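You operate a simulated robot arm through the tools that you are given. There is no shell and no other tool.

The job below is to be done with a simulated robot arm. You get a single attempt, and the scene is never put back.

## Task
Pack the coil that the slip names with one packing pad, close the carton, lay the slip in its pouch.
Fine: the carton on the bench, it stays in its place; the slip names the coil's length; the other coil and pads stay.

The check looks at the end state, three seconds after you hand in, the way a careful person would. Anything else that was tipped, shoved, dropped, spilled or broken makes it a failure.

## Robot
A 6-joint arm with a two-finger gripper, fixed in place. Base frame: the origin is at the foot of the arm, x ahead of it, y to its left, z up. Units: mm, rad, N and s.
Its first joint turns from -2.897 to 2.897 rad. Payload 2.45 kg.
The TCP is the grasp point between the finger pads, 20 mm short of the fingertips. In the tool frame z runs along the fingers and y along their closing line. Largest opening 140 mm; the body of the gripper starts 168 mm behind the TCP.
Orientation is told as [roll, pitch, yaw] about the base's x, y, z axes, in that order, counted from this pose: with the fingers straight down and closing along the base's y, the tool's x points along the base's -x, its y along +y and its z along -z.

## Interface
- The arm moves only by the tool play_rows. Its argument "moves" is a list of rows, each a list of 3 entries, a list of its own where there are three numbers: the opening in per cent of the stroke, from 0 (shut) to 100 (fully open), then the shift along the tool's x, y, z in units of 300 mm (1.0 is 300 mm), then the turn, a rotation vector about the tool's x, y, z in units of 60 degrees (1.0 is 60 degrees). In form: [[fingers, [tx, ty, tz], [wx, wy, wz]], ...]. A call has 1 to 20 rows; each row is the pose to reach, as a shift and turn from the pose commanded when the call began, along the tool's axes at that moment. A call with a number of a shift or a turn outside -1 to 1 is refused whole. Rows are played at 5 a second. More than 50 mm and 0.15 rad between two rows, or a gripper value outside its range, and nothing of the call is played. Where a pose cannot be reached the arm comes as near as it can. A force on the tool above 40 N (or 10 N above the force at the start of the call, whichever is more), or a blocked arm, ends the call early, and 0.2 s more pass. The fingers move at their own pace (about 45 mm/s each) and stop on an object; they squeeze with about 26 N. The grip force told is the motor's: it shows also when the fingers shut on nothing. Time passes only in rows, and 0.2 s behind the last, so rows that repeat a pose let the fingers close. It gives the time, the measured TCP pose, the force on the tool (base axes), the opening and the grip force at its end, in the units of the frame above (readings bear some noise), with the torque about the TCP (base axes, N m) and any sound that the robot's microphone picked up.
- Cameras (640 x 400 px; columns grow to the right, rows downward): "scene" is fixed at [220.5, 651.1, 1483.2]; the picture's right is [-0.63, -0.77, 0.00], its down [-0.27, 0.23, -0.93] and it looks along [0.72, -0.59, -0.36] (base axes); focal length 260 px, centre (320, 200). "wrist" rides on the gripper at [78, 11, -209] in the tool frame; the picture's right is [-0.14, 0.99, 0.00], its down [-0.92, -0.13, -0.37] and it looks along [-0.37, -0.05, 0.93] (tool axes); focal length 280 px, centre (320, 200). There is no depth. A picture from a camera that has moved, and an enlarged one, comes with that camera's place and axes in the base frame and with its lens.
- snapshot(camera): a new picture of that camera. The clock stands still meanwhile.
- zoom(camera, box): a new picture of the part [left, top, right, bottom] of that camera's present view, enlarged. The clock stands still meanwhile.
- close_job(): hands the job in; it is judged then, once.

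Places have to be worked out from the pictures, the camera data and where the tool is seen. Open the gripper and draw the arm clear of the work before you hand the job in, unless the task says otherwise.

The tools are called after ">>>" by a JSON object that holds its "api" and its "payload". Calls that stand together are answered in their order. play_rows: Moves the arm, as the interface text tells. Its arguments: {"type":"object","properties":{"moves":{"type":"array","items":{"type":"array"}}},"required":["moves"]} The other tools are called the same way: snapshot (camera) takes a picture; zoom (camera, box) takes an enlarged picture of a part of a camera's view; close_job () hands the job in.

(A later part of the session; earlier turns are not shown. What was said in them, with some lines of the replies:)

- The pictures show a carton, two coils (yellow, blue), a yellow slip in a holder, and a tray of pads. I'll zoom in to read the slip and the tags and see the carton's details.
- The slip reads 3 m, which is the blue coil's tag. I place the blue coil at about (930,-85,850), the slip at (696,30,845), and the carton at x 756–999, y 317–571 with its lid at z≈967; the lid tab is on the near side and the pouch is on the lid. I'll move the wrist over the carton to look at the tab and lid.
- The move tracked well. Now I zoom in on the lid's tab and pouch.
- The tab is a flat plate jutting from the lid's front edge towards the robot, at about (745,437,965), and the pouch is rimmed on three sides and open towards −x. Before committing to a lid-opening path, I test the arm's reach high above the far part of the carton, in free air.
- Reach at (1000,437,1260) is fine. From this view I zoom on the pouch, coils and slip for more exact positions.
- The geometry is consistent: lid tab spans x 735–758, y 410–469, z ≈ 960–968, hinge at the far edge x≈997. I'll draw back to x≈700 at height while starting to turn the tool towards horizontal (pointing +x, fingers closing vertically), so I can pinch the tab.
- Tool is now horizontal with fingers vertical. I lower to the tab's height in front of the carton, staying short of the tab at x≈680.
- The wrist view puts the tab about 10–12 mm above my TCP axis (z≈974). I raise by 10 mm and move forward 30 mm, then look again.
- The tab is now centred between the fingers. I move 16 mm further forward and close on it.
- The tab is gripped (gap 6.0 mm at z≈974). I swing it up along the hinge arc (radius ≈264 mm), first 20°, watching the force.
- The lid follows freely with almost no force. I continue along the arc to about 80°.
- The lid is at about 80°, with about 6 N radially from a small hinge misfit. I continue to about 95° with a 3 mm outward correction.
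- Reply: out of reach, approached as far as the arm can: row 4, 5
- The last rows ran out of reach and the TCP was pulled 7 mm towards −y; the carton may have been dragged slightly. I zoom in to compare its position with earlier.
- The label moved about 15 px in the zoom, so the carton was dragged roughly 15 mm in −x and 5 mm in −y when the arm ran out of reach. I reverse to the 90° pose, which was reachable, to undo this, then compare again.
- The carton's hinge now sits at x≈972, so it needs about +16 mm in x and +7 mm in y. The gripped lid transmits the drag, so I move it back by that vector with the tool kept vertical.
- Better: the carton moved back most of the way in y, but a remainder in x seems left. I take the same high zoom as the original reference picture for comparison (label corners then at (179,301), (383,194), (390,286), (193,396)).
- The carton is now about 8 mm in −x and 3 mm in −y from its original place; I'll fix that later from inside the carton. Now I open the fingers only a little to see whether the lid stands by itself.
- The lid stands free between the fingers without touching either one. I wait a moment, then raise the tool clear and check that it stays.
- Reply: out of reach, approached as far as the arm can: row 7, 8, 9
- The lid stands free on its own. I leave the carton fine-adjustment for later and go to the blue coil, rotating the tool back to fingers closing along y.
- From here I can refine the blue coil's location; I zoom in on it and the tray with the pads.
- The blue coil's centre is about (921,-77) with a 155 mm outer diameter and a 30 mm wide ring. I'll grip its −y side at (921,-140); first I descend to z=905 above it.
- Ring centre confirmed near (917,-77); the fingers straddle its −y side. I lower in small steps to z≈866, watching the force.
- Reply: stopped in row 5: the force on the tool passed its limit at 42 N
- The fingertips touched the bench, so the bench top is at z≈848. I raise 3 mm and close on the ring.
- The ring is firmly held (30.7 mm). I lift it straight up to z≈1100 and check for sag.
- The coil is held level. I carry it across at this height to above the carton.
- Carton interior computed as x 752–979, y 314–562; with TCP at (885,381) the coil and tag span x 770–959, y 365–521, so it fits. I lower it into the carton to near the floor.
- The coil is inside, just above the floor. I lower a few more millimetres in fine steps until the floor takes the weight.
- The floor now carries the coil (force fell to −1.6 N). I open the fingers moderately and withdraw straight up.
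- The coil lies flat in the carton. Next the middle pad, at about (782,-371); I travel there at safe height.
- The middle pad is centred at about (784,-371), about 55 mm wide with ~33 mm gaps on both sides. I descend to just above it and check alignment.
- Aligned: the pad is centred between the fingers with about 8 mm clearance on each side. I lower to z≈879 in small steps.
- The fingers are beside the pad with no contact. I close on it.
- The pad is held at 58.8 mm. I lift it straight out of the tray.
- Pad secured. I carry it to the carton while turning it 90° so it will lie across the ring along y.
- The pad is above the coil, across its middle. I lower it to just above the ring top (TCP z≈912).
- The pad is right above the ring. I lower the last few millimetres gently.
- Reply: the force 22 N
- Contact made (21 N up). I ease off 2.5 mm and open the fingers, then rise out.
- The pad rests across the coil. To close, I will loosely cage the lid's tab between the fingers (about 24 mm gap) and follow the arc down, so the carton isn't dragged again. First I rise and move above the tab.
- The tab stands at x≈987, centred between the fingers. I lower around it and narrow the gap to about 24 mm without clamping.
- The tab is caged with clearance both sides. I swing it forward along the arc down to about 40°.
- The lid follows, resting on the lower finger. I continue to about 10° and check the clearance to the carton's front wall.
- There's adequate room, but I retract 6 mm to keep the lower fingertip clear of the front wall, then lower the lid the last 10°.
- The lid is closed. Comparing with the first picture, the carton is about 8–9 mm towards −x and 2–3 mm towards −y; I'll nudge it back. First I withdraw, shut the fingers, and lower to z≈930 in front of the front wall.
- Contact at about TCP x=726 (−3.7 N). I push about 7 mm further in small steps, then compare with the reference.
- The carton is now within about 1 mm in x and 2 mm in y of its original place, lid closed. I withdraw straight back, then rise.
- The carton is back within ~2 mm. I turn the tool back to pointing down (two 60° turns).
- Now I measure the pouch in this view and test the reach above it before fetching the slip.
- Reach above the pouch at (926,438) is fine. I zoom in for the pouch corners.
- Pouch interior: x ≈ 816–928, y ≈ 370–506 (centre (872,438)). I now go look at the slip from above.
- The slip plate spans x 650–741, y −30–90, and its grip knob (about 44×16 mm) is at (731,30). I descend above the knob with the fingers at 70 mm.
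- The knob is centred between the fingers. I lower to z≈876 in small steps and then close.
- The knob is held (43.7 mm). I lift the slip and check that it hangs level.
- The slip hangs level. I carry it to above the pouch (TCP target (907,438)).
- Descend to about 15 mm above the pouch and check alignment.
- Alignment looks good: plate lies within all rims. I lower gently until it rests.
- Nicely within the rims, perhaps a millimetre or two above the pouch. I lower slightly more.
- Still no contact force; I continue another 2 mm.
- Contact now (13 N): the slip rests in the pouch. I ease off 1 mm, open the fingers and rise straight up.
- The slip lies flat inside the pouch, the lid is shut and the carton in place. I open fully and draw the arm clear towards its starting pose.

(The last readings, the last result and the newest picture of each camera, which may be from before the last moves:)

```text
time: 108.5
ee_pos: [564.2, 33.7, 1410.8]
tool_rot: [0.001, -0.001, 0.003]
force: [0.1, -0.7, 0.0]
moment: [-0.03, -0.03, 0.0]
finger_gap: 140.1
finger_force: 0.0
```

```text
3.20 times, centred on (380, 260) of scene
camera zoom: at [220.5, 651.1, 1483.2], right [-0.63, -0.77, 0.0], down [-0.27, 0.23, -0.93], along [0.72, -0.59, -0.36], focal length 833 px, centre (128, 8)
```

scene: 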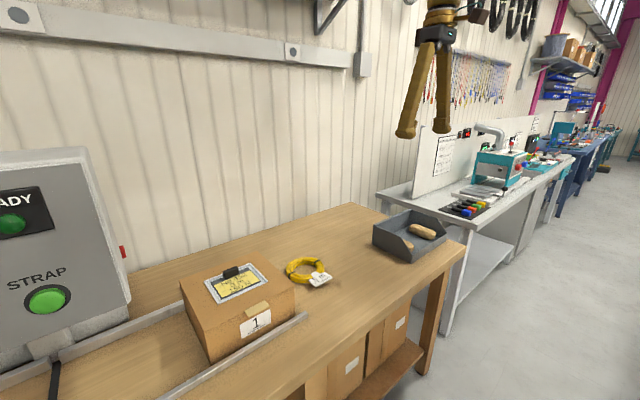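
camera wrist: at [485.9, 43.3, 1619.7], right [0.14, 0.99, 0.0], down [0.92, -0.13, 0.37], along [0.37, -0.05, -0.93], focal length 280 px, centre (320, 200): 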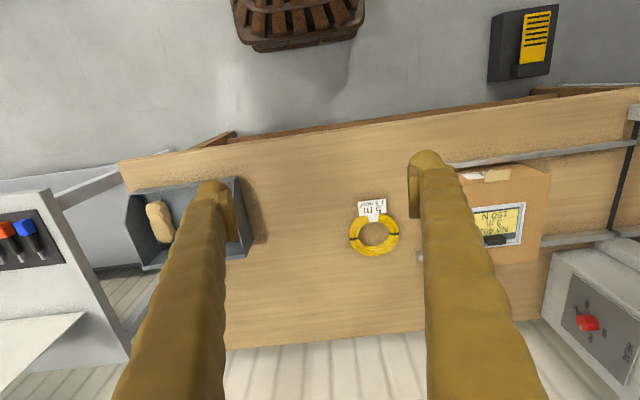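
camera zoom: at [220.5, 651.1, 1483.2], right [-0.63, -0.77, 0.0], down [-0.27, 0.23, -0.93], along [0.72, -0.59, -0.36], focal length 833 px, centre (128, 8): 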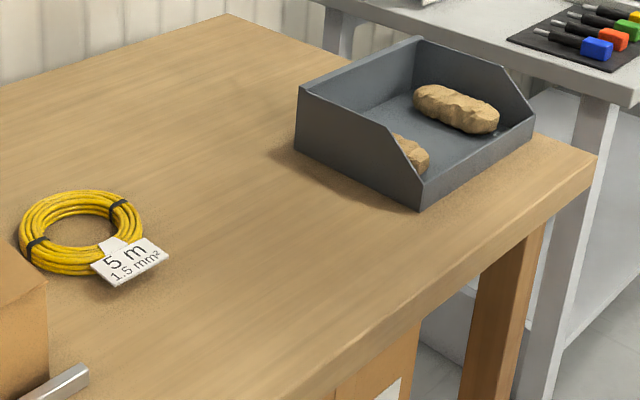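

The blue 3 m coil and one pad are in the closed carton, and the slip is in the pouch. The yellow coil, the other two pads and the tray look unmoved, and the arm is clear and open, so I hand in.

>>> {"api": "close_job", "payload": {}}

```text
The job is handed in.
```

I packed the blue 3 m coil, which is the one the slip names, with one pad. I then closed the carton, laid the slip flat in its pouch and handed the job in.

- **Carton moved:** while I was opening the lid, the arm ran out of reach and dragged the carton about 16 mm towards the robot and 7 mm to the side. I pushed it back. Compared with the first picture, it now sits within about 1 mm front to back and 2 mm sideways of where it started.
- **Everything else:** the yellow coil, the other two pads and the tray look unmoved. The gripper is open, and the arm is back near its starting pose.
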